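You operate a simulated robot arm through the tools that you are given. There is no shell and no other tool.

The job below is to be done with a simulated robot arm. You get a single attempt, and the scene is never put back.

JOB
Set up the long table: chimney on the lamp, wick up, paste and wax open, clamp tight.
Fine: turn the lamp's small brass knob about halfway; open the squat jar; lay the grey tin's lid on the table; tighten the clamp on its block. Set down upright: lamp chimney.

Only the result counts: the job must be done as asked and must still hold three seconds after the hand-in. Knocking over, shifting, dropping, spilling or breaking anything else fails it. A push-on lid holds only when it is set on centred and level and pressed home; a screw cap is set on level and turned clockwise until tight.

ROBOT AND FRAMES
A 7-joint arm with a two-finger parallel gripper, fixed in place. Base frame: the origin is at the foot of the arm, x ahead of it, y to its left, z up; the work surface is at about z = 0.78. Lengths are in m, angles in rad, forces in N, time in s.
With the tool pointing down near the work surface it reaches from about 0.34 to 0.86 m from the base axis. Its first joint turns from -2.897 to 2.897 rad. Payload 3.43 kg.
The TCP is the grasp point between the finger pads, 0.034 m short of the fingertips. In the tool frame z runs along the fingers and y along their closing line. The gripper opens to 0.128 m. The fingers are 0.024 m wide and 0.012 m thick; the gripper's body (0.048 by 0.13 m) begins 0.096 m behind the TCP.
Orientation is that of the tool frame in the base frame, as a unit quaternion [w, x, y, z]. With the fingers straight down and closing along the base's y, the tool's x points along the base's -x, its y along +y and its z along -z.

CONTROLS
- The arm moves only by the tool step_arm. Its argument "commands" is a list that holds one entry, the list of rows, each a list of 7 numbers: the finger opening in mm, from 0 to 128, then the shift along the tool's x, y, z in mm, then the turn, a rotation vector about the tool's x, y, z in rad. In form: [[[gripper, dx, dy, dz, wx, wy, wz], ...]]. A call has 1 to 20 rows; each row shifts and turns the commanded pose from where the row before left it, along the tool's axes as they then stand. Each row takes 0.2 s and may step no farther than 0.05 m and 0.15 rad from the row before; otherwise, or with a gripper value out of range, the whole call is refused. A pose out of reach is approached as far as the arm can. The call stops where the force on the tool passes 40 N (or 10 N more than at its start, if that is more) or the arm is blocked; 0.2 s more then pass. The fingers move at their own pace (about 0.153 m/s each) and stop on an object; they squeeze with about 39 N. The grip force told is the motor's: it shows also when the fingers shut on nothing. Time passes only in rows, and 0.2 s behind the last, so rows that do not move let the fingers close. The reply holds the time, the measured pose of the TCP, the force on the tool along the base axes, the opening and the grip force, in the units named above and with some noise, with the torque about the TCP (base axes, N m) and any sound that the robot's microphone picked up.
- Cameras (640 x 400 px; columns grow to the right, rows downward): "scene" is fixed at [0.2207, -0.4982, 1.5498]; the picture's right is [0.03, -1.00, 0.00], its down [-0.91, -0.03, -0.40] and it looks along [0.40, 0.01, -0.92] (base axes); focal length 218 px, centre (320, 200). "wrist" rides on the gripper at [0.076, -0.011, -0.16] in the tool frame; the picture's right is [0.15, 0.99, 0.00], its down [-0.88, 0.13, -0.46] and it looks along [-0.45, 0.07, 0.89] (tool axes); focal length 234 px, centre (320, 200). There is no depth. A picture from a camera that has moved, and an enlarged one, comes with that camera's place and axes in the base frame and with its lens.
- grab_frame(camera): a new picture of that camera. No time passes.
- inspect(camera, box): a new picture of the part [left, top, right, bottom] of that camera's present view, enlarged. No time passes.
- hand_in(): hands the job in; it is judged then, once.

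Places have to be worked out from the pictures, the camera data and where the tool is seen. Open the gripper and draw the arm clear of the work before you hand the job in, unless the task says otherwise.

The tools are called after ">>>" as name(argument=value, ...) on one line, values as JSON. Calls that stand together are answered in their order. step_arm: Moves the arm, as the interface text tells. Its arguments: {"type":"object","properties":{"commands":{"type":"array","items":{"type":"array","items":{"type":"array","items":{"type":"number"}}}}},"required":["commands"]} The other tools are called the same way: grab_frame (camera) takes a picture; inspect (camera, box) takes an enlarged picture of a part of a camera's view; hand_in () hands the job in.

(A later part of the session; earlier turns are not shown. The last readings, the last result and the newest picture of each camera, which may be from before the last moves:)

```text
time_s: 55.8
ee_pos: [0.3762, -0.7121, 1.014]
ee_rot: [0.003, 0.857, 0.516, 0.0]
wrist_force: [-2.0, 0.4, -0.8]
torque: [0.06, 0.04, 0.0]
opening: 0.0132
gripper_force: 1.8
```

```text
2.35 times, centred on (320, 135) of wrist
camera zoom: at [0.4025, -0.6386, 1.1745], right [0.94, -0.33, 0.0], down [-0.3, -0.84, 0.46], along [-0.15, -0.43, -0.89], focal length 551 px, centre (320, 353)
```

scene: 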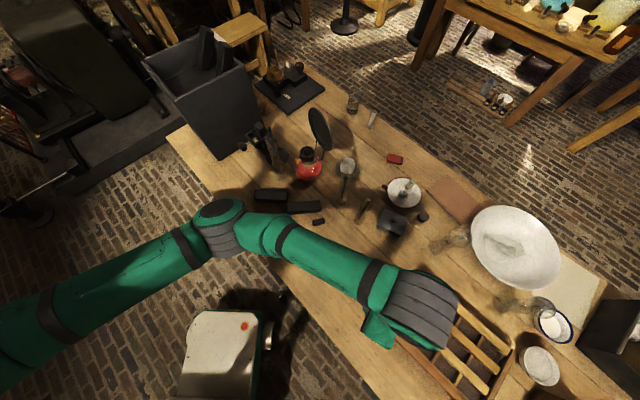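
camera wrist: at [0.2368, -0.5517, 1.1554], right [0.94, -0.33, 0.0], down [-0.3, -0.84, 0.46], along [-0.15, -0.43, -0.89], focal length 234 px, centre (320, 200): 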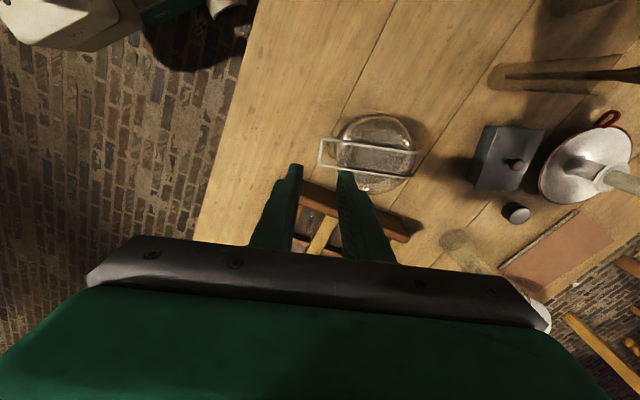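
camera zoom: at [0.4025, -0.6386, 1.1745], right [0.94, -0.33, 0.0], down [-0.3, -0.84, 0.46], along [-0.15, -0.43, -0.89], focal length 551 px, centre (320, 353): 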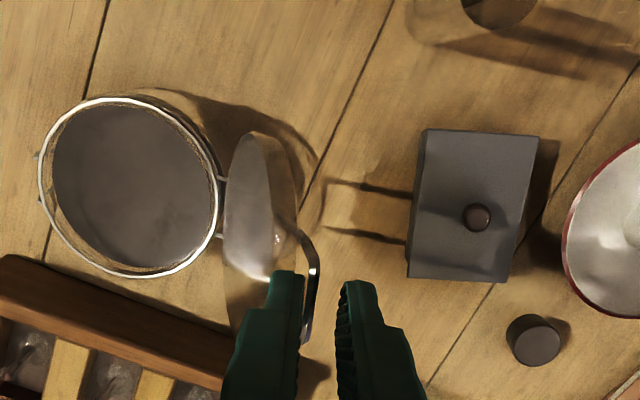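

The bar leans lightly on the near finger (the hinge stop is a bit less far). I open further and see where the lid rests.

>>> step_arm(commands=[[[20, 0, 0, 0, 0, 0, 0], [30, 0, 0, 0, 0, 0, 0], [40, 0, 0, 0, 0, 0, 0], [40, 0, 0, 0, 0, 0, 0]]])

>>> inspect(camera="wrist", box=[200, 50, 440, 220])

```text
time_s: 56.8
ee_pos: [0.3768, -0.7122, 1.0157]
ee_rot: [0.002, 0.856, 0.516, -0.001]
wrist_force: [0.1, 0.1, 0.3]
torque: [0.01, -0.03, -0.03]
opening: 0.0399
gripper_force: 0.1
```

```text
2.35 times, centred on (320, 135) of wrist
camera zoom: at [0.4026, -0.6386, 1.1745], right [0.94, -0.33, 0.0], down [-0.3, -0.84, 0.46], along [-0.15, -0.43, -0.89], focal length 551 px, centre (320, 353)
```

zoom: 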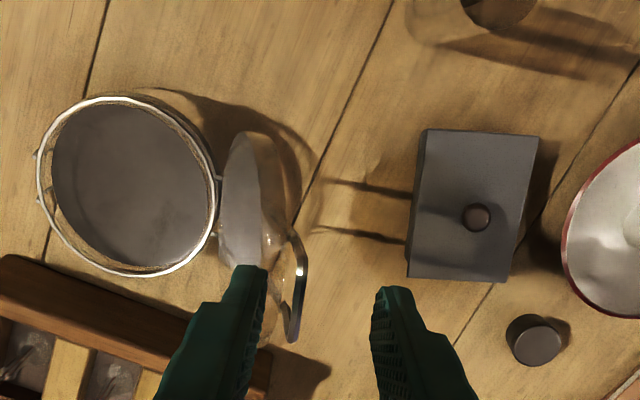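

The lid now rests open on its own at its stop, past vertical. I lift straight out, then turn the hand to face outward along the direction to the grey tin and tilt for reach.

>>> step_arm(commands=[[[40, 0, 0, -20, 0, 0, 0], [40, 0, 0, -40, 0, 0, 0], [40, 0, 0, -30, 0, 0, -0.15], [40, 0, 0, 0, 0, 0, -0.15], [40, 0, 0, 0, 0, 0, -0.15], [40, 0, 0, 0, 0, 0, -0.15], [40, 0, 0, 0, 0, 0, -0.15], [40, 0, 0, 0, 0, 0, -0.15], [40, 0, 0, 0, 0, 0, -0.15], [40, 0, 0, 0, 0, -0.125, 0], [40, 0, 0, 0, 0, -0.125, 0], [40, 0, 0, 0, 0, -0.125, 0], [40, 0, 0, 0, 0, -0.125, 0], [40, 0, 0, 0, 0, 0, 0]]])

>>> grab_frame(camera="wrist")

>>> inspect(camera="scene", box=[320, 220, 440, 320])

```text
time_s: 59.8
ee_pos: [0.3762, -0.7109, 1.1041]
ee_rot: [0.218, 0.468, 0.848, -0.122]
wrist_force: [-0.7, -0.1, -0.4]
torque: [0.03, 0.0, 0.0]
opening: 0.0401
gripper_force: 0.0
```

```text
taken
camera wrist: at [0.2915, -0.5956, 1.2082], right [0.77, 0.64, -0.07], down [0.4, -0.39, 0.83], along [0.5, -0.66, -0.56], focal length 234 px, centre (320, 200)
```

wrist: 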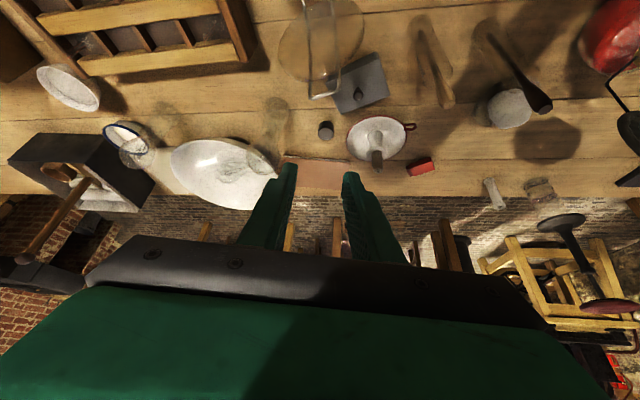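

```text
4.00 times, centred on (380, 270) of scene
camera zoom: at [0.2207, -0.4982, 1.5498], right [0.03, -1.0, 0.0], down [-0.91, -0.03, -0.4], along [0.4, 0.01, -0.92], focal length 870 px, centre (80, -80)
```

zoom: 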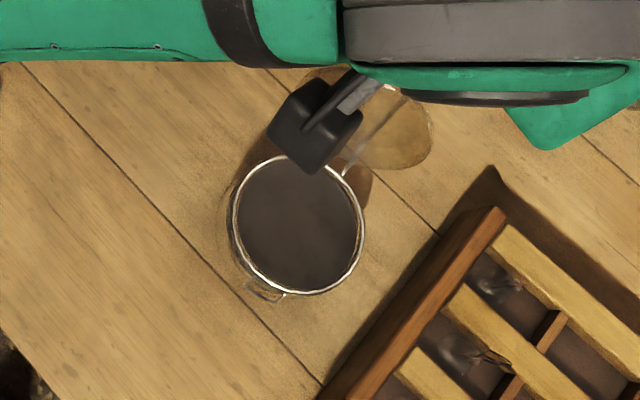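

The jar stays open. I enlarge the tin in this view to locate its knob precisely.

>>> inspect(camera="wrist", box=[310, 40, 410, 120])

>>> inspect(camera="scene", box=[370, 195, 440, 245])

```text
5.00 times, centred on (360, 80) of wrist
camera zoom: at [0.2915, -0.5956, 1.2082], right [0.77, 0.64, -0.07], down [0.4, -0.39, 0.83], along [0.5, -0.66, -0.56], focal length 1171 px, centre (120, 800)
```

zoom: 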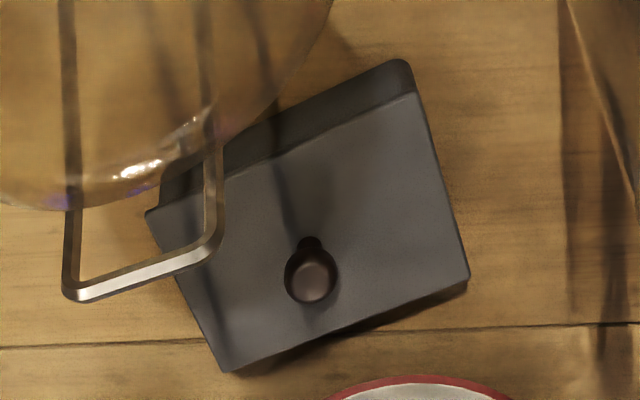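

```text
8.00 times, centred on (405, 220) of scene
camera zoom: at [0.2207, -0.4982, 1.5498], right [0.03, -1.0, 0.0], down [-0.91, -0.03, -0.4], along [0.4, 0.01, -0.92], focal length 1740 px, centre (-360, 40)
```

zoom: 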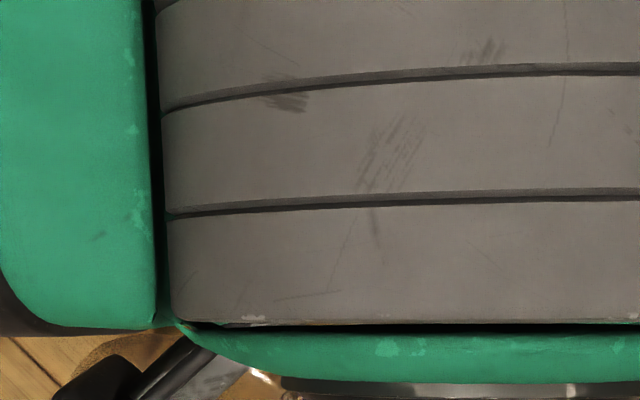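

Triangulating from several views puts the tin's knob at about (0.466,-0.746, top 0.837), just beyond vertical reach, with the jar lid and a brush jar nearby. I turn the hand 90° and lean it 0.3 rad outward, then move above the tin.

>>> step_arm(commands=[[[40, 0, 0, 0, 0, 0.125, 0], [40, 0, 0, 0, 0, 0.125, 0], [40, 0, 0, 0, 0, 0.125, 0], [40, 0, 0, 0, 0, 0.125, 0], [40, 0, 0, 0, 0, 0, 0.1427], [40, 0, 0, 0, 0, 0, 0.1427], [40, 0, 0, 0, 0, 0, 0.1427], [40, 0, 0, 0, 0, 0, 0.1427], [40, 0, 0, 0, 0, 0, 0.1427], [40, 0, 0, 0, 0, 0, 0.1427], [40, 0, 0, 0, 0, 0, 0.1427], [40, 0, 0, 0, 0, 0, 0.1427], [40, 0, 0, 0, 0, 0, 0.1427], [40, 0, 0, 0, 0, 0, 0.1427], [40, 0, 0, 0, 0, 0, 0.1427], [40, 0, 0, 0, -0.15, 0, 0], [40, 0, 0, 0, -0.15, 0, 0], [40, 29, 33.2, 10.3, 0, 0, 0], [40, 29, 33.2, 10.3, 0, 0, 0]]])

>>> grab_frame(camera="wrist")

>>> grab_frame(camera="scene")

```text
time_s: 63.8
ee_pos: [0.4629, -0.738, 1.1052]
ee_rot: [0.146, 0.95, 0.274, 0.041]
wrist_force: [0.1, 0.1, -0.2]
torque: [0.01, 0.02, 0.04]
opening: 0.0398
gripper_force: 0.0
```

```text
taken
camera wrist: at [0.4964, -0.6476, 1.2542], right [0.63, -0.72, 0.3], down [-0.75, -0.46, 0.47], along [-0.21, -0.52, -0.83], focal length 234 px, centre (320, 200)
```

wrist: 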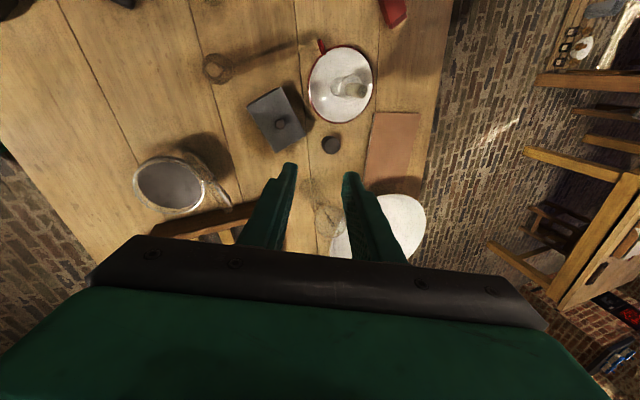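

```text
taken
```

scene: 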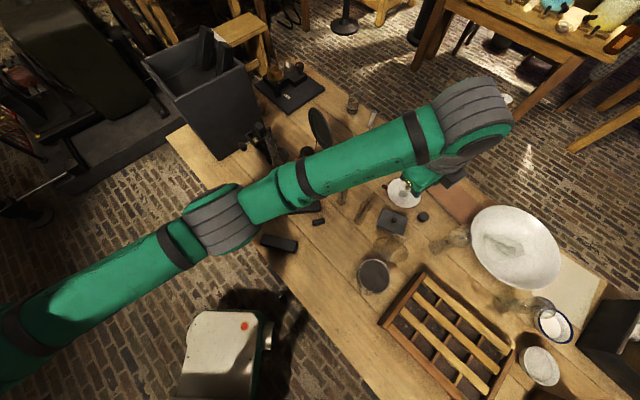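

Reached. I enlarge the tin in both views for a precise fix.

>>> inspect(camera="wrist", box=[230, 70, 350, 170])

>>> inspect(camera="scene", box=[365, 195, 435, 245])

```text
4.00 times, centred on (290, 120) of wrist
camera zoom: at [0.4964, -0.6476, 1.2542], right [0.63, -0.72, 0.3], down [-0.75, -0.46, 0.47], along [-0.21, -0.52, -0.83], focal length 937 px, centre (440, 520)
```

zoom: 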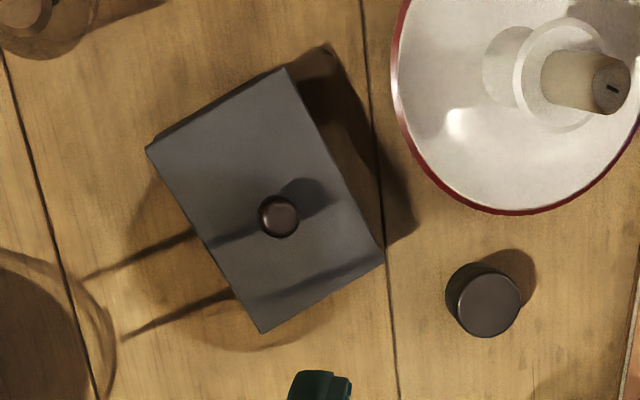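

```text
8.00 times, centred on (400, 220) of scene
camera zoom: at [0.2207, -0.4982, 1.5498], right [0.03, -1.0, 0.0], down [-0.91, -0.03, -0.4], along [0.4, 0.01, -0.92], focal length 1740 px, centre (-320, 40)
```

zoom: 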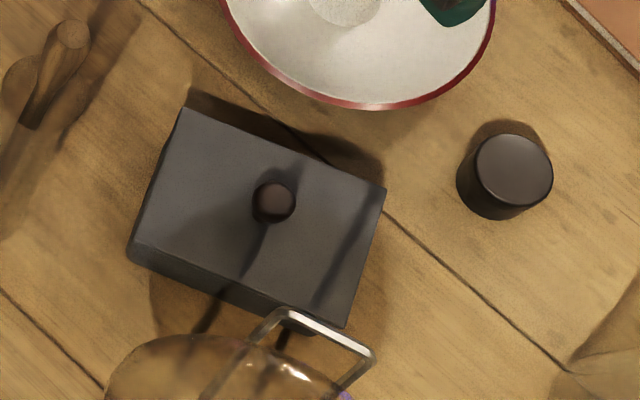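

The knob is at (0.466,-0.749, top 0.828). The lean must be perpendicular to the closing line for a good grip, so I pull back a little, turn the hand back 90°, and lean it with the closing line level.

>>> step_arm(commands=[[[40, 0, -44, 7, 0, 0, 0], [40, 0, -38, -12, 0, 0, 0], [40, 0, 0, 0, 0.15, 0, 0], [40, 0, 0, 0, 0.15, 0, 0], [40, 0, 0, 0, 0, 0, -0.1427], [40, 0, 0, 0, 0, 0, -0.1427], [40, 0, 0, 0, 0, 0, -0.1427], [40, 0, 0, 0, 0, 0, -0.1427], [40, 0, 0, 0, 0, 0, -0.1427], [40, 0, 0, 0, 0, 0, -0.1427], [40, 0, 0, 0, 0, 0, -0.1427], [40, 0, 0, 0, 0, 0, -0.1427], [40, 0, 0, 0, 0, 0, -0.1427], [40, 0, 0, 0, 0, 0, -0.1427], [40, 0, 0, 0, 0, 0, -0.1427], [40, 0, 0, 0, 0, -0.15, 0], [40, 0, 0, 0, 0, -0.15, 0], [40, 0, 0, 0, 0, 0, 0]]])

>>> grab_frame(camera="wrist")

```text
time_s: 67.6
ee_pos: [0.4201, -0.6718, 1.0853]
ee_rot: [0.134, 0.477, 0.865, -0.075]
wrist_force: [0.1, -0.2, 0.8]
torque: [0.03, 0.0, -0.03]
opening: 0.04
gripper_force: 0.1
```

```text
taken
camera wrist: at [0.3477, -0.5754, 1.2155], right [0.76, 0.65, -0.05], down [0.49, -0.52, 0.7], along [0.43, -0.56, -0.71], focal length 234 px, centre (320, 200)
```

wrist: 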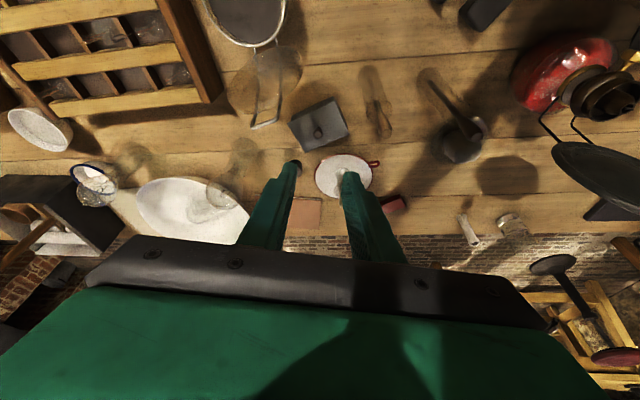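

Orientation is good. I move over the knob and descend to 5 cm above grip height.

>>> step_arm(commands=[[[40, -38.2, -1.2, 12.2, 0, 0, 0], [40, -38.2, -1.2, 12.2, 0, 0, 0], [40, 14, 0, 44, 0, 0, 0], [40, 14, 0, 44, 0, 0, 0], [40, 14, 0, 44, 0, 0, 0], [40, 14, 0, 44, 0, 0, 0], [40, 0, 0, 0, 0, 0, 0]]])

>>> grab_frame(camera="wrist")

>>> inspect(camera="wrist", box=[260, 110, 390, 210])

```text
time_s: 69.2
ee_pos: [0.4634, -0.7398, 0.9022]
ee_rot: [0.133, 0.477, 0.865, -0.075]
wrist_force: [0.1, -0.4, 0.2]
torque: [-0.01, 0.01, -0.02]
opening: 0.0398
gripper_force: 0.0
```

```text
taken
camera wrist: at [0.3901, -0.6443, 1.032], right [0.76, 0.64, -0.05], down [0.49, -0.52, 0.7], along [0.43, -0.56, -0.71], focal length 234 px, centre (320, 200)
```

wrist: 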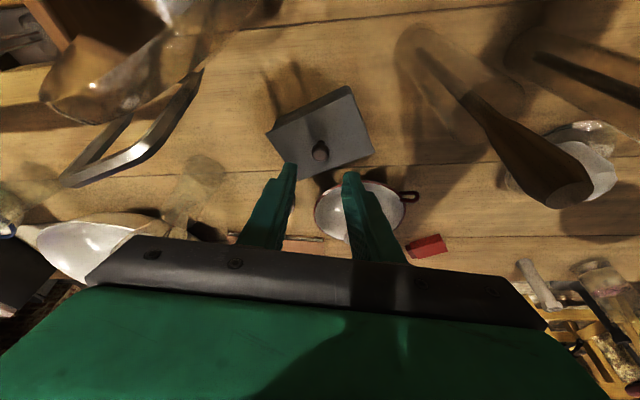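

```text
4.00 times, centred on (325, 160) of wrist
camera zoom: at [0.3901, -0.6443, 1.032], right [0.76, 0.64, -0.05], down [0.49, -0.52, 0.7], along [0.43, -0.56, -0.71], focal length 937 px, centre (300, 360)
```

zoom: 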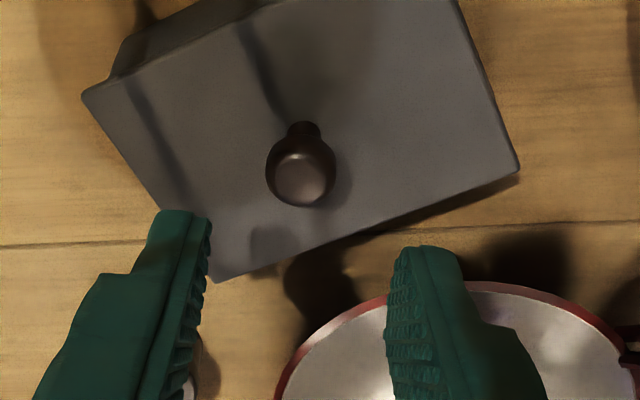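

The knob's top is more likely z≈0.838 and lid surface ≈0.818; it's laterally centred. I descend 46 mm to grip it.

>>> step_arm(commands=[[[40, 7.1, -0.3, 21.7, 0, 0, 0], [40, 4, 0, 12, 0, 0, 0], [40, 3, 0, 9, 0, 0, 0], [40, 0, 0, 0, 0, 0, 0]]])

>>> inspect(camera="wrist", box=[260, 130, 390, 230])

```text
time_s: 70.2
ee_pos: [0.4602, -0.7385, 0.8573]
ee_rot: [0.132, 0.479, 0.865, -0.075]
wrist_force: [0.4, -0.4, 0.1]
torque: [-0.01, -0.02, 0.0]
opening: 0.0398
gripper_force: 0.0
```

```text
4.00 times, centred on (325, 180) of wrist
camera zoom: at [0.3883, -0.6437, 0.9864], right [0.76, 0.65, -0.05], down [0.49, -0.52, 0.7], along [0.43, -0.56, -0.71], focal length 937 px, centre (300, 280)
```

zoom: 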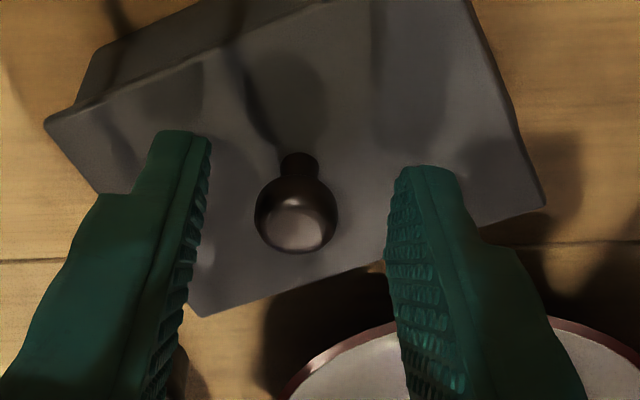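

The knob is well between the pads with no contact. I close on it.

>>> step_arm(commands=[[[10, 0, 0, 0, 0, 0, 0], [10, 0, 0, 0, 0, 0, 0], [10, 0, 0, 0, 0, 0, 0]]])

>>> inspect(camera="wrist", box=[260, 130, 390, 230])

```text
time_s: 71.0
ee_pos: [0.4604, -0.7396, 0.8543]
ee_rot: [0.133, 0.478, 0.865, -0.073]
wrist_force: [0.2, -0.3, 0.1]
torque: [-0.02, 0.03, 0.0]
opening: 0.0155
gripper_force: 39.1
heard: snap
```

```text
4.00 times, centred on (325, 180) of wrist
camera zoom: at [0.3884, -0.6437, 0.9866], right [0.76, 0.65, -0.05], down [0.49, -0.52, 0.7], along [0.43, -0.56, -0.71], focal length 937 px, centre (300, 280)
```

zoom: 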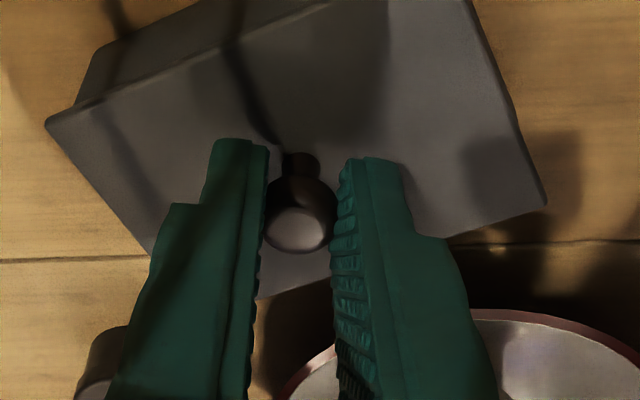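

Gripped at 15.5 mm, and a "snap" was heard — probably the lid's friction seat. I check the scene before lifting.

>>> grab_frame(camera="scene")

>>> grab_frame(camera="wrist")

```text
taken
```

scene: 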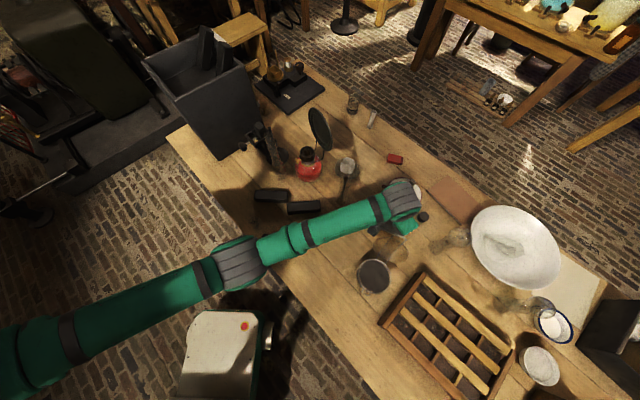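

```text
taken
camera wrist: at [0.3884, -0.6437, 0.9866], right [0.76, 0.65, -0.05], down [0.49, -0.52, 0.7], along [0.43, -0.56, -0.71], focal length 234 px, centre (320, 200)
```

wrist: 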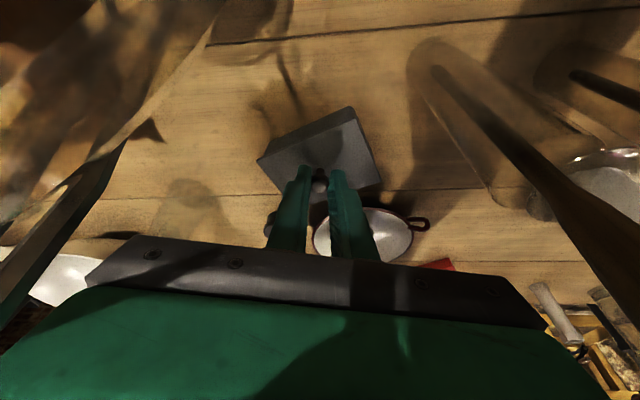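

The jar is still open and nothing moved. I lift the lid straight up slowly.

>>> step_arm(commands=[[[10, -1.5, 0, -4.8, 0, 0, 0], [10, -1.5, 0, -4.8, 0, 0, 0], [10, -1.5, 0, -4.8, 0, 0, 0], [10, 0, 0, 0, 0, 0, 0]]])

>>> inspect(camera="wrist", box=[240, 90, 400, 220])

```text
time_s: 72.0
ee_pos: [0.4596, -0.7401, 0.8705]
ee_rot: [0.133, 0.478, 0.865, -0.075]
wrist_force: [-0.6, -0.9, -0.4]
torque: [0.03, 0.02, 0.02]
opening: 0.0142
gripper_force: 27.6
```

```text
3.08 times, centred on (320, 155) of wrist
camera zoom: at [0.3876, -0.6436, 1.0007], right [0.76, 0.65, -0.05], down [0.49, -0.52, 0.7], along [0.43, -0.56, -0.71], focal length 720 px, centre (320, 338)
```

zoom: 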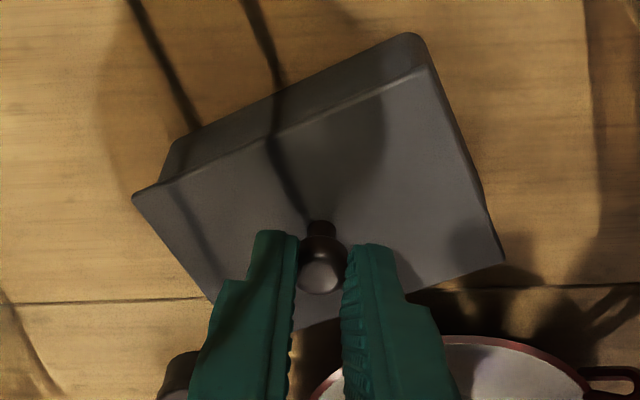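

The grip eased slightly; I command a full squeeze and lift a bit more to see whether the lid follows.

>>> step_arm(commands=[[[0, 0, 0, 0, 0, 0, 0], [0, -1.5, 0, -4.8, 0, 0, 0], [0, -1.5, 0, -4.8, 0, 0, 0], [0, 0, 0, 0, 0, 0, 0]]])

>>> inspect(camera="wrist", box=[240, 90, 400, 220])

```text
time_s: 73.0
ee_pos: [0.4599, -0.7406, 0.8811]
ee_rot: [0.133, 0.478, 0.865, -0.075]
wrist_force: [0.1, -0.2, -0.5]
torque: [0.01, 0.0, 0.02]
opening: 0.0132
gripper_force: 39.0
```

```text
3.08 times, centred on (320, 155) of wrist
camera zoom: at [0.3873, -0.6437, 1.0112], right [0.76, 0.64, -0.05], down [0.49, -0.52, 0.7], along [0.43, -0.56, -0.71], focal length 720 px, centre (320, 338)
```

zoom: 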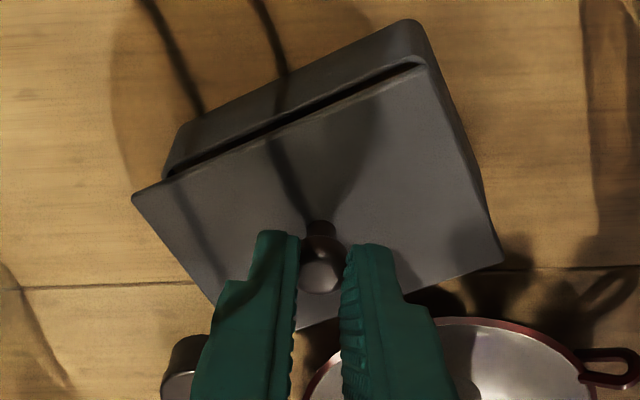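

The lid is off the tin (dark gap visible) and level. I lift it high and carry it back toward open table near (0.36,-0.52).

>>> step_arm(commands=[[[0, -6.8, 0, -21.4, 0, 0, 0], [0, -13.6, 0, -42.8, 0, 0, 0], [0, -13.6, 0, -42.8, 0, 0, 0], [0, -13.6, 0, -42.8, 0, 0, 0], [0, -13.6, 0, -42.8, 0, 0, 0], [0, -6, 0, -19, 0, 0, 0], [0, 0, 0, 0, 0, 0, 0]]])

>>> grab_frame(camera="wrist")

>>> grab_frame(camera="scene")

```text
time_s: 74.6
ee_pos: [0.4613, -0.7385, 1.1022]
ee_rot: [0.133, 0.477, 0.865, -0.074]
wrist_force: [0.1, 0.1, -0.9]
torque: [0.0, 0.02, 0.0]
opening: 0.0134
gripper_force: 38.8
```

```text
taken
camera wrist: at [0.3875, -0.643, 1.2329], right [0.76, 0.65, -0.05], down [0.49, -0.52, 0.7], along [0.43, -0.56, -0.71], focal length 234 px, centre (320, 200)
```

wrist: 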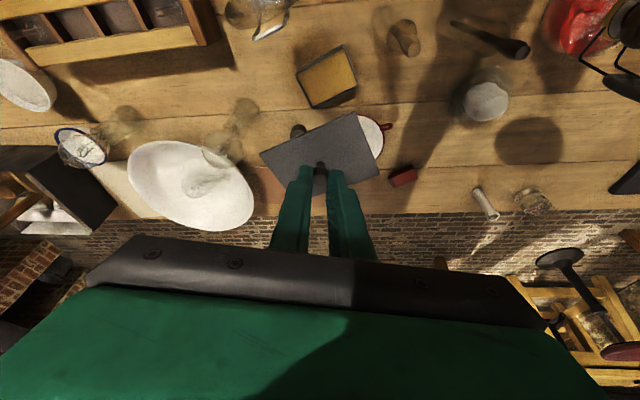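

```text
taken
```

scene: 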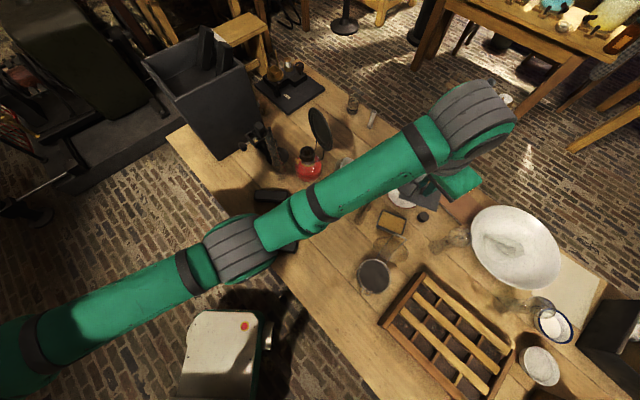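

The tin is open. I carry the lid back at height to (0.36,-0.52) and lower it most of the way.

>>> step_arm(commands=[[[0, -6, 0, -19, 0, 0, 0], [0, 39.2, 5.2, -12.5, 0, 0, 0], [0, 39.2, 5.2, -12.5, 0, 0, 0], [0, 39.2, 5.2, -12.5, 0, 0, 0], [0, 39.2, 5.2, -12.5, 0, 0, 0], [0, 39.2, 5.2, -12.5, 0, 0, 0], [0, 39.2, 5.2, -12.5, 0, 0, 0], [0, 13.7, 0, 43.1, 0, 0, 0], [0, 13.7, 0, 43.1, 0, 0, 0], [0, 13.7, 0, 43.1, 0, 0, 0], [0, 13.7, 0, 43.1, 0, 0, 0], [0, 10, 0, 31.5, 0, 0, 0], [0, 0, 0, 0, 0, 0, 0]]])

>>> grab_frame(camera="wrist")

>>> grab_frame(camera="scene")

```text
time_s: 77.4
ee_pos: [0.3533, -0.5137, 0.9104]
ee_rot: [0.133, 0.478, 0.865, -0.075]
wrist_force: [0.6, -0.7, 0.3]
torque: [0.0, 0.01, -0.04]
opening: 0.0134
gripper_force: 38.6
```

```text
taken
camera wrist: at [0.2805, -0.4181, 1.04], right [0.76, 0.65, -0.05], down [0.49, -0.52, 0.7], along [0.43, -0.56, -0.71], focal length 234 px, centre (320, 200)
```

wrist: 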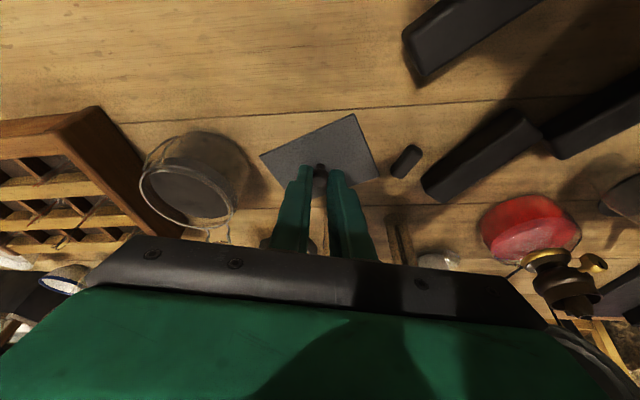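

```text
taken
```

scene: 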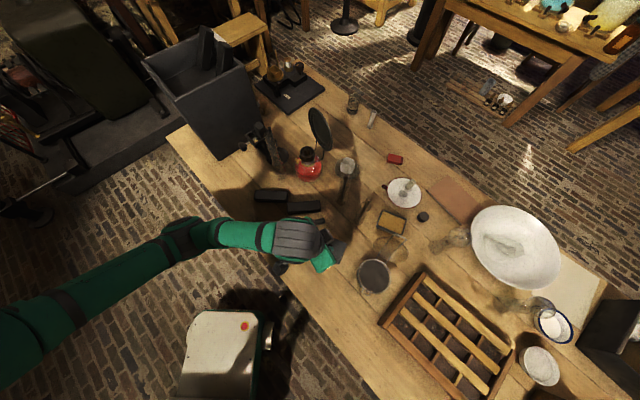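

The lid hangs over clear table. I lower it to near contact.

>>> step_arm(commands=[[[0, 9.1, 0, 28.5, 0, 0, 0], [0, 9.1, 0, 28.5, 0, 0, 0], [0, 2.4, 0, 7.6, 0, 0, 0], [0, 0, 0, 0, 0, 0, 0]]])

>>> inspect(camera="scene", box=[290, 215, 390, 295])

>>> grab_frame(camera="wrist")

```text
time_s: 78.4
ee_pos: [0.3543, -0.5138, 0.84]
ee_rot: [0.133, 0.478, 0.865, -0.075]
wrist_force: [0.3, -0.1, -0.2]
torque: [0.04, -0.02, 0.02]
opening: 0.0136
gripper_force: 39.3
```

```text
5.00 times, centred on (340, 255) of scene
camera zoom: at [0.2207, -0.4982, 1.5498], right [0.03, -1.0, 0.0], down [-0.91, -0.03, -0.4], along [0.4, 0.01, -0.92], focal length 1088 px, centre (220, -75)
```

zoom: 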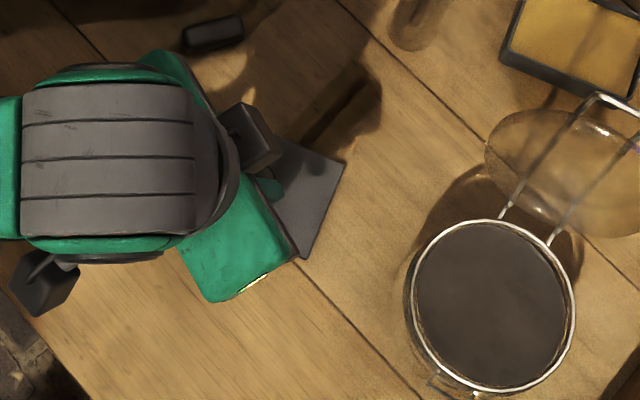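

```text
taken
camera wrist: at [0.2807, -0.4177, 0.9706], right [0.76, 0.65, -0.05], down [0.49, -0.52, 0.7], along [0.43, -0.56, -0.71], focal length 234 px, centre (320, 200)
```

wrist: 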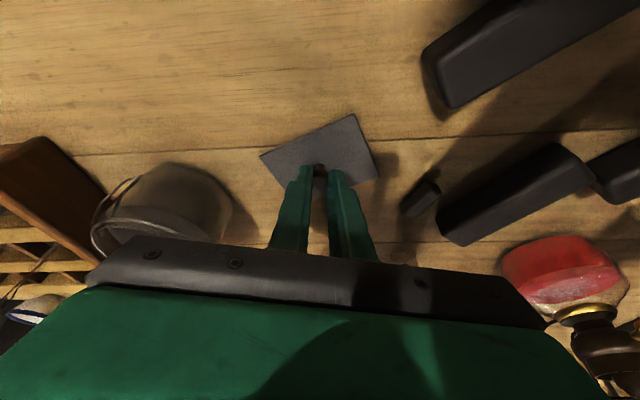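

Not touching yet. I creep down in 3 mm steps.

>>> step_arm(commands=[[[0, 0.9, 0, 2.9, 0, 0, 0], [0, 0.9, 0, 2.9, 0, 0, 0], [0, 0.9, 0, 2.9, 0, 0, 0], [0, 0, 0, 0, 0, 0, 0]]])

```text
time_s: 79.3
ee_pos: [0.355, -0.5157, 0.8344]
ee_rot: [0.135, 0.477, 0.865, -0.076]
wrist_force: [-1.3, 1.6, 9.1]
torque: [0.27, 0.16, -0.02]
opening: 0.0134
gripper_force: 38.8
stopped in row 4: the force on the tool passed its limit at 42 N (the readings are from after the stop); the commanded pose is now the measured one
```

The lid is on the table (contact at z 0.834). I release it.

>>> step_arm(commands=[[[14, 0, 0, 0, 0, 0, 0], [20, 0, 0, 0, 0, 0, 0], [40, 0, 0, 0, 0, 0, 0], [40, 0, 0, 0, 0, 0, 0]]])

>>> inspect(camera="wrist", box=[240, 90, 400, 220])

```text
time_s: 80.3
ee_pos: [0.3553, -0.5148, 0.8342]
ee_rot: [0.133, 0.478, 0.865, -0.075]
wrist_force: [-0.2, 0.4, -0.1]
torque: [0.02, -0.03, -0.01]
opening: 0.0397
gripper_force: 0.0
```

```text
3.08 times, centred on (320, 155) of wrist
camera zoom: at [0.2817, -0.4182, 0.9643], right [0.76, 0.65, -0.05], down [0.48, -0.52, 0.7], along [0.43, -0.56, -0.71], focal length 720 px, centre (320, 338)
```

zoom: 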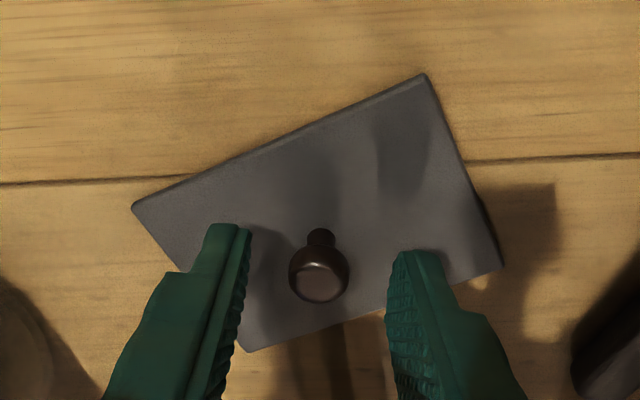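

The lid lies flat. I withdraw upward, reorient, and move to look at the clamp from the robot side.

>>> step_arm(commands=[[[40, -13.6, 0, -42.8, 0, 0, 0], [40, -13.6, 0, -42.8, 0, 0, 0], [40, -13.6, 0, -42.8, 0, 0, 0], [40, -13.6, 0, -42.8, 0, 0, 0], [40, -11, 0, -34, -0.039, 0, -0.127], [40, 0, 0, 0, 0, -0.125, 0], [40, 0, 0, 0, 0, -0.125, 0], [40, 0, 0, 0, 0, -0.125, 0], [40, 0, 0, 0, 0, -0.125, 0], [40, 11.4, 45.4, -11.7, 0, 0, 0], [40, 11.4, 45.4, -11.7, 0, 0, 0], [40, 11.4, 45.4, -11.7, 0, 0, 0], [40, 11.4, 45.4, -11.7, 0, 0, 0], [40, 11.4, 45.4, -11.7, 0, 0, 0], [40, 11.4, 45.4, -11.7, 0, 0, 0], [40, 11.4, 45.4, -11.7, 0, 0, 0], [40, 11.4, 45.4, -11.7, 0, 0, 0], [40, 11.4, 45.4, -11.7, 0, 0, 0], [40, 11.4, 45.4, -11.7, 0, 0, 0]]])

>>> grab_frame(camera="wrist")

>>> grab_frame(camera="scene")

```text
time_s: 84.3
ee_pos: [0.5987, -0.0981, 1.0487]
ee_rot: [0.356, 0.389, 0.833, -0.169]
wrist_force: [-0.3, -0.1, 0.3]
torque: [0.02, 0.0, 0.02]
opening: 0.0399
gripper_force: 0.1
```

```text
taken
camera wrist: at [0.4835, 0.0246, 1.1035], right [0.7, 0.71, -0.11], down [0.28, -0.13, 0.95], along [0.66, -0.69, -0.29], focal length 234 px, centre (320, 200)
```

wrist: 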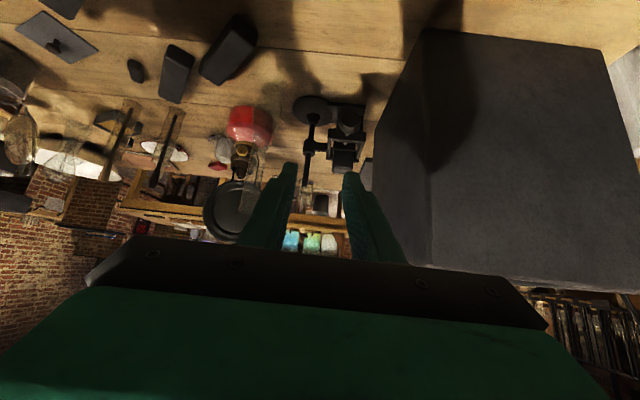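

```text
taken
```

scene: 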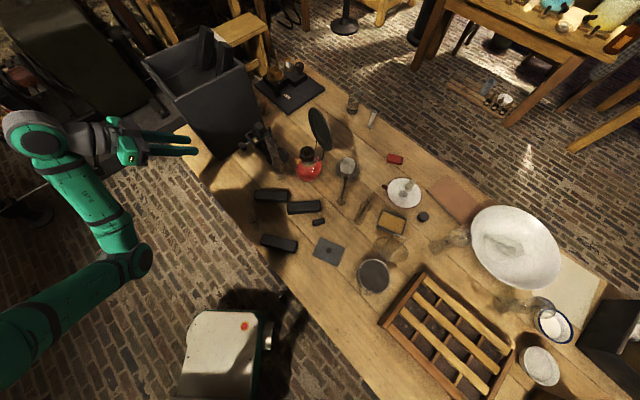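

All looks in order on the table. I enlarge the clamp in both views.

>>> inspect(camera="wrist", box=[270, 80, 400, 190])

>>> inspect(camera="scene", box=[230, 110, 300, 185])

>>> inspect(camera="scene", box=[235, 115, 275, 150])

```text
3.64 times, centred on (335, 135) of wrist
camera zoom: at [0.4835, 0.0246, 1.1035], right [0.7, 0.71, -0.11], down [0.28, -0.13, 0.95], along [0.66, -0.69, -0.29], focal length 852 px, centre (266, 436)
```

zoom: 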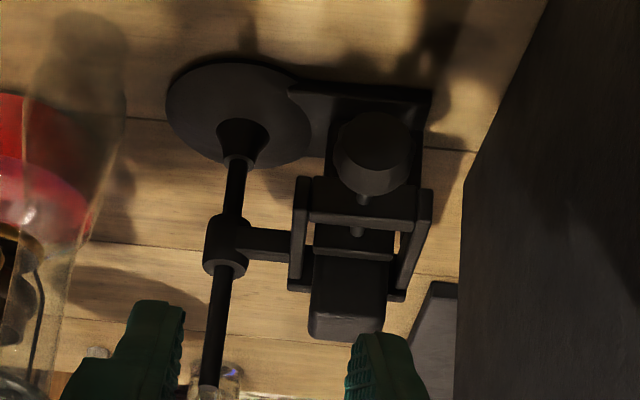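

```text
5.33 times, centred on (265, 148) of scene
camera zoom: at [0.2207, -0.4982, 1.5498], right [0.03, -1.0, 0.0], down [-0.91, -0.03, -0.4], along [0.4, 0.01, -0.92], focal length 1160 px, centre (613, 480)
```

zoom: 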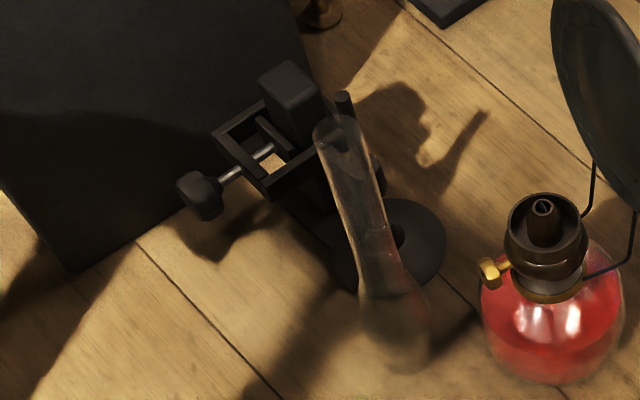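

```text
11.43 times, centred on (255, 132) of scene
camera zoom: at [0.2207, -0.4982, 1.5498], right [0.03, -1.0, 0.0], down [-0.91, -0.03, -0.4], along [0.4, 0.01, -0.92], focal length 2486 px, centre (1063, 971)
```

zoom: 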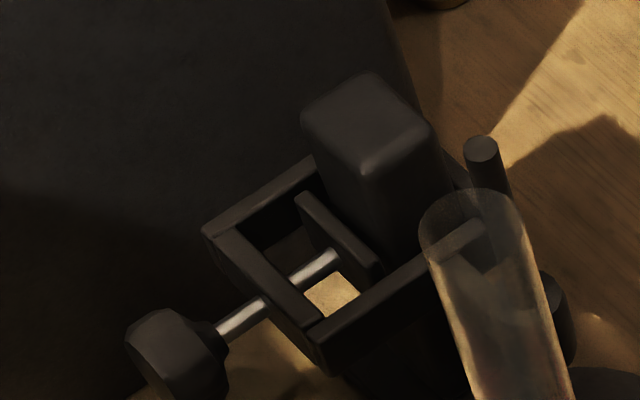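

Triangulation with the wide baseline puts the clamp knob at about (0.730,-0.186,0.872), axis horizontal along (-0.71,0.71), diameter ~33 mm. I bring the hand horizontal in free space along that axis, checking reach.

>>> step_arm(commands=[[[60, 0, 0, 0, -0.066, 0, -0.064], [60, 0, 0, -20, 0, -0.14, 0], [60, 0, 0, -20, 0, -0.14, 0], [60, 0, 0, -20, 0, -0.14, 0], [60, 0, 0, 0, 0, -0.14, 0], [60, 0, 0, 0, 0, -0.14, 0], [60, 0, 0, 0, 0, 0, 0]]])

```text
time_s: 85.9
ee_pos: [0.5644, -0.0635, 1.0806]
ee_rot: [0.633, 0.277, 0.673, -0.263]
wrist_force: [0.1, -0.1, -0.7]
torque: [0.0, -0.04, -0.01]
opening: 0.0597
gripper_force: 0.0
```

Reachable. Now I roll the hand (-2.8 rad about its axis) so the camera side is up, giving a large clockwise turning range.

>>> step_arm(commands=[[[60, 0, 0, 0, 0, 0, -0.147], [60, 0, 0, 0, 0, 0, -0.147], [60, 0, 0, 0, 0, 0, -0.147], [60, 0, 0, 0, 0, 0, -0.147], [60, 0, 0, 0, 0, 0, -0.147], [60, 0, 0, 0, 0, 0, -0.147], [60, 0, 0, 0, 0, 0, -0.147], [60, 0, 0, 0, 0, 0, -0.147], [60, 0, 0, 0, 0, 0, -0.147], [60, 0, 0, 0, 0, 0, -0.147], [60, 0, 0, 0, 0, 0, 0]]])

>>> grab_frame(camera="wrist")

>>> grab_frame(camera="scene")

```text
time_s: 88.3
ee_pos: [0.5634, -0.0625, 1.0821]
ee_rot: [0.292, -0.248, 0.686, -0.619]
wrist_force: [0.1, 0.3, -0.5]
torque: [-0.02, 0.0, 0.0]
opening: 0.06
gripper_force: 0.0
```

```text
taken
camera wrist: at [0.3983, -0.0049, 1.0959], right [-0.08, 0.01, -1.0], down [0.3, 0.95, -0.02], along [0.95, -0.3, -0.08], focal length 234 px, centre (320, 200)
```

wrist: 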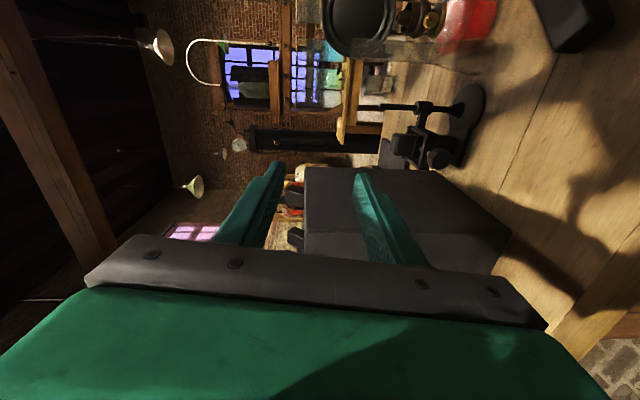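

```text
taken
```

scene: 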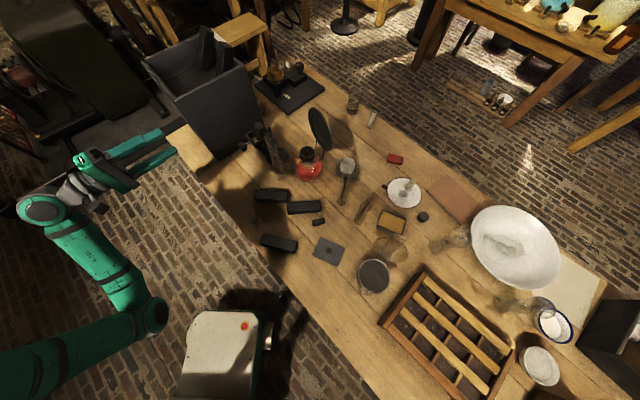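

The roll works with no reach warnings. I continue the roll by another 1.2 rad.

>>> step_arm(commands=[[[60, 0, 0, 0, 0, 0, -0.147], [60, 0, 0, 0, 0, 0, -0.147], [60, 0, 0, 0, 0, 0, -0.147], [60, 0, 0, 0, 0, 0, -0.147], [60, 0, 0, 0, 0, 0, -0.147], [60, 0, 0, 0, 0, 0, -0.147], [60, 0, 0, 0, 0, 0, -0.147], [60, 0, 0, 0, 0, 0, -0.147], [60, 0, 0, 0, 0, 0, 0]]])

>>> grab_frame(camera="wrist")

```text
time_s: 90.3
ee_pos: [0.5644, -0.0641, 1.0814]
ee_rot: [0.101, 0.586, -0.433, 0.677]
wrist_force: [-0.1, 0.3, 0.6]
torque: [-0.03, -0.01, -0.01]
opening: 0.0598
gripper_force: 0.0
```

```text
taken
camera wrist: at [0.437, 0.0277, 1.1641], right [-0.68, -0.65, -0.34], down [-0.15, 0.57, -0.81], along [0.72, -0.5, -0.48], focal length 234 px, centre (320, 200)
```

wrist: 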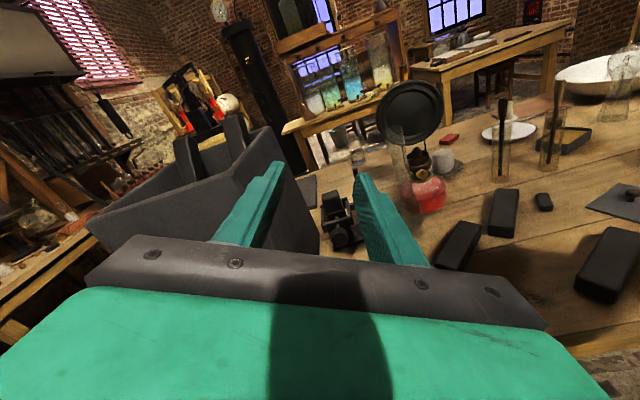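

The camera is now above the hand with a nice view. I enlarge the clamp and lamp.

>>> inspect(camera="wrist", box=[290, 160, 390, 250])

>>> inspect(camera="wrist", box=[370, 110, 480, 220])

```text
4.44 times, centred on (340, 205) of wrist
camera zoom: at [0.437, 0.0277, 1.1641], right [-0.68, -0.65, -0.34], down [-0.15, 0.57, -0.81], along [0.72, -0.5, -0.48], focal length 1041 px, centre (231, 178)
```

zoom: 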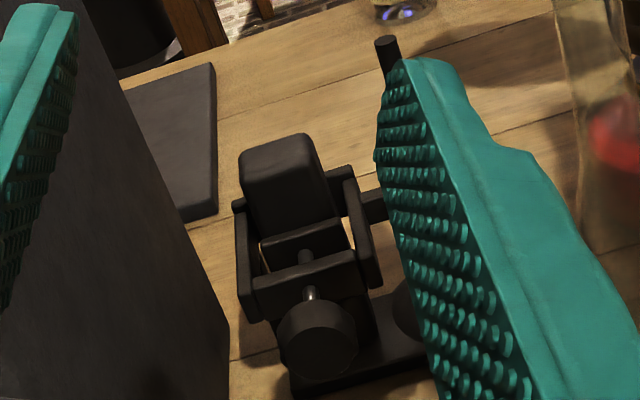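

```text
3.64 times, centred on (425, 165) of wrist
camera zoom: at [0.437, 0.0277, 1.1641], right [-0.68, -0.65, -0.34], down [-0.15, 0.57, -0.81], along [0.72, -0.5, -0.48], focal length 852 px, centre (-62, 327)
```

zoom: 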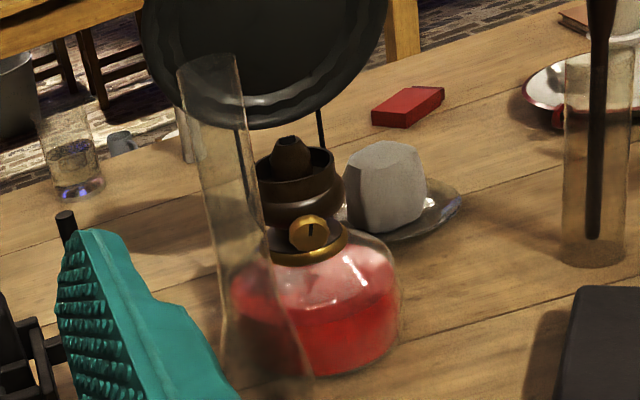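

The knob is confirmed at about (0.731,-0.187,0.8715). I move to a stand-off 10 cm out along its axis and level the hand.

>>> step_arm(commands=[[[60, -38.7, 13.6, 23.4, 0, 0, 0], [60, -38.7, 13.6, 23.4, 0, 0, 0], [60, -38.7, 13.6, 23.4, 0, 0, 0], [60, -38.7, 13.6, 23.4, 0, 0, 0], [60, -38.7, 13.6, 23.4, 0, 0, 0], [60, 0, 0, 0, 0.028, 0.0528, 0], [60, 0, 0, 0, 0, 0, 0]]])

>>> grab_frame(camera="wrist")

>>> grab_frame(camera="scene")

```text
time_s: 91.9
ee_pos: [0.6612, -0.1144, 0.8707]
ee_rot: [0.103, 0.569, -0.421, 0.699]
wrist_force: [-0.4, -0.5, -0.6]
torque: [0.0, 0.02, 0.02]
opening: 0.0598
gripper_force: 0.1
```

```text
taken
camera wrist: at [0.5315, -0.0203, 0.9454], right [-0.67, -0.67, -0.34], down [-0.11, 0.54, -0.84], along [0.74, -0.52, -0.43], focal length 234 px, centre (320, 200)
```

wrist: 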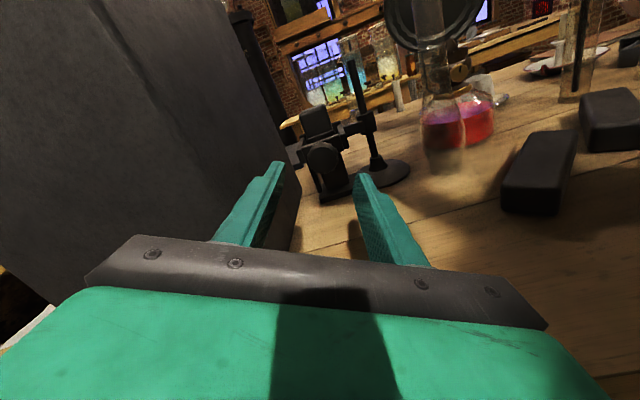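

```text
taken
```

scene: 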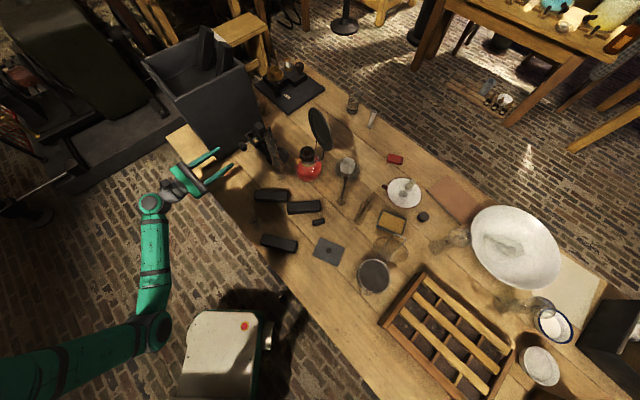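

>>> inspect(camera="wrist", box=[260, 95, 400, 215])

>>> inspect(camera="scene", box=[190, 110, 290, 200])

```text
3.33 times, centred on (330, 155) of wrist
camera zoom: at [0.5315, -0.0203, 0.9454], right [-0.67, -0.67, -0.34], down [-0.11, 0.54, -0.84], along [0.74, -0.52, -0.43], focal length 781 px, centre (287, 350)
```

zoom: 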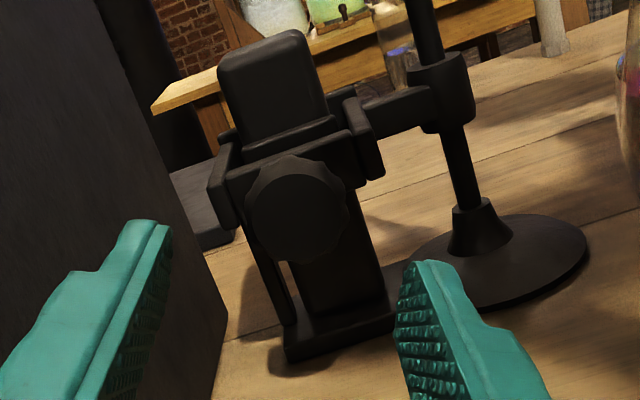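

```text
4.44 times, centred on (240, 155) of scene
camera zoom: at [0.2207, -0.4982, 1.5498], right [0.03, -1.0, 0.0], down [-0.91, -0.03, -0.4], along [0.4, 0.01, -0.92], focal length 967 px, centre (676, 400)
```

zoom: 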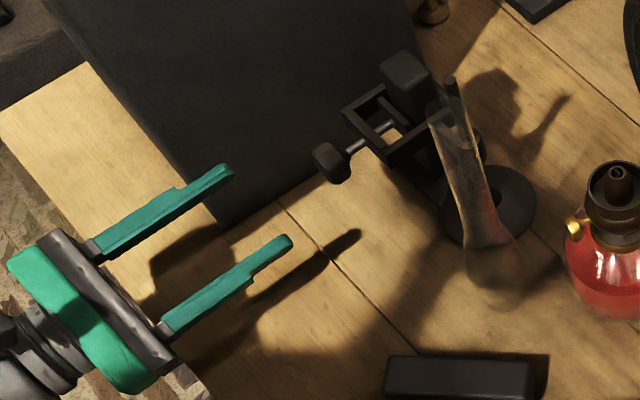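

The knob is on the hand axis within 3 mm and the box wall is ~7 cm from it. I advance 76 mm with a small sideways correction so the pads surround the knob.

>>> step_arm(commands=[[[54, 0, 2.5, 38, 0, 0, 0], [54, 0, 0, 25, 0, 0, 0], [54, 0, 0, 13, 0, 0, 0], [54, 0, 0, 0, 0, 0, 0]]])

>>> inspect(camera="wrist", box=[240, 110, 400, 240])

>>> inspect(camera="scene", box=[210, 110, 290, 180])

```text
time_s: 92.9
ee_pos: [0.7136, -0.1714, 0.8714]
ee_rot: [0.102, 0.568, -0.422, 0.699]
wrist_force: [-1.2, 0.3, 0.2]
torque: [0.01, 0.01, 0.0]
opening: 0.0544
gripper_force: 0.2
```

```text
3.08 times, centred on (320, 175) of wrist
camera zoom: at [0.583, -0.0756, 0.9454], right [-0.67, -0.67, -0.34], down [-0.11, 0.54, -0.84], along [0.74, -0.52, -0.43], focal length 720 px, centre (320, 277)
```

zoom: 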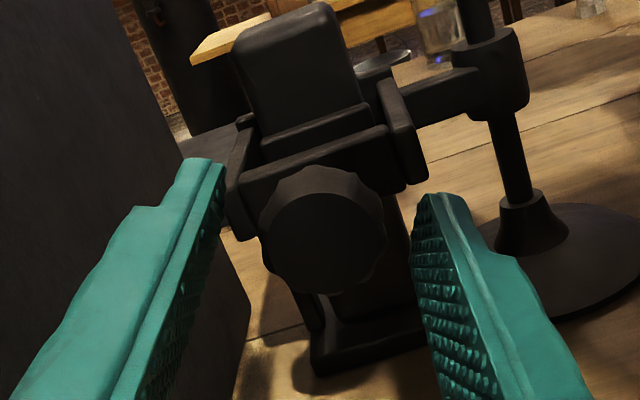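

```text
5.71 times, centred on (250, 145) of scene
camera zoom: at [0.2207, -0.4982, 1.5498], right [0.03, -1.0, 0.0], down [-0.91, -0.03, -0.4], along [0.4, 0.01, -0.92], focal length 1243 px, centre (720, 514)
```

zoom: 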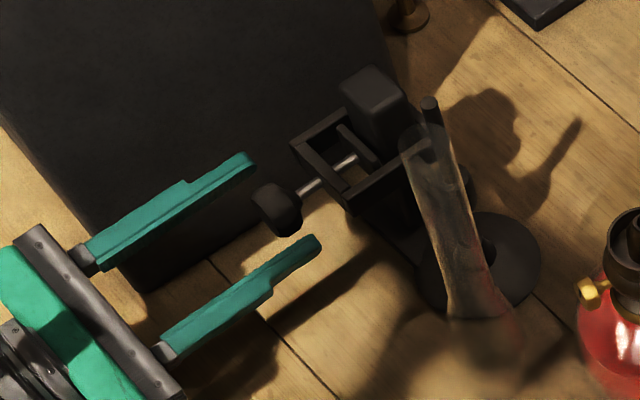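

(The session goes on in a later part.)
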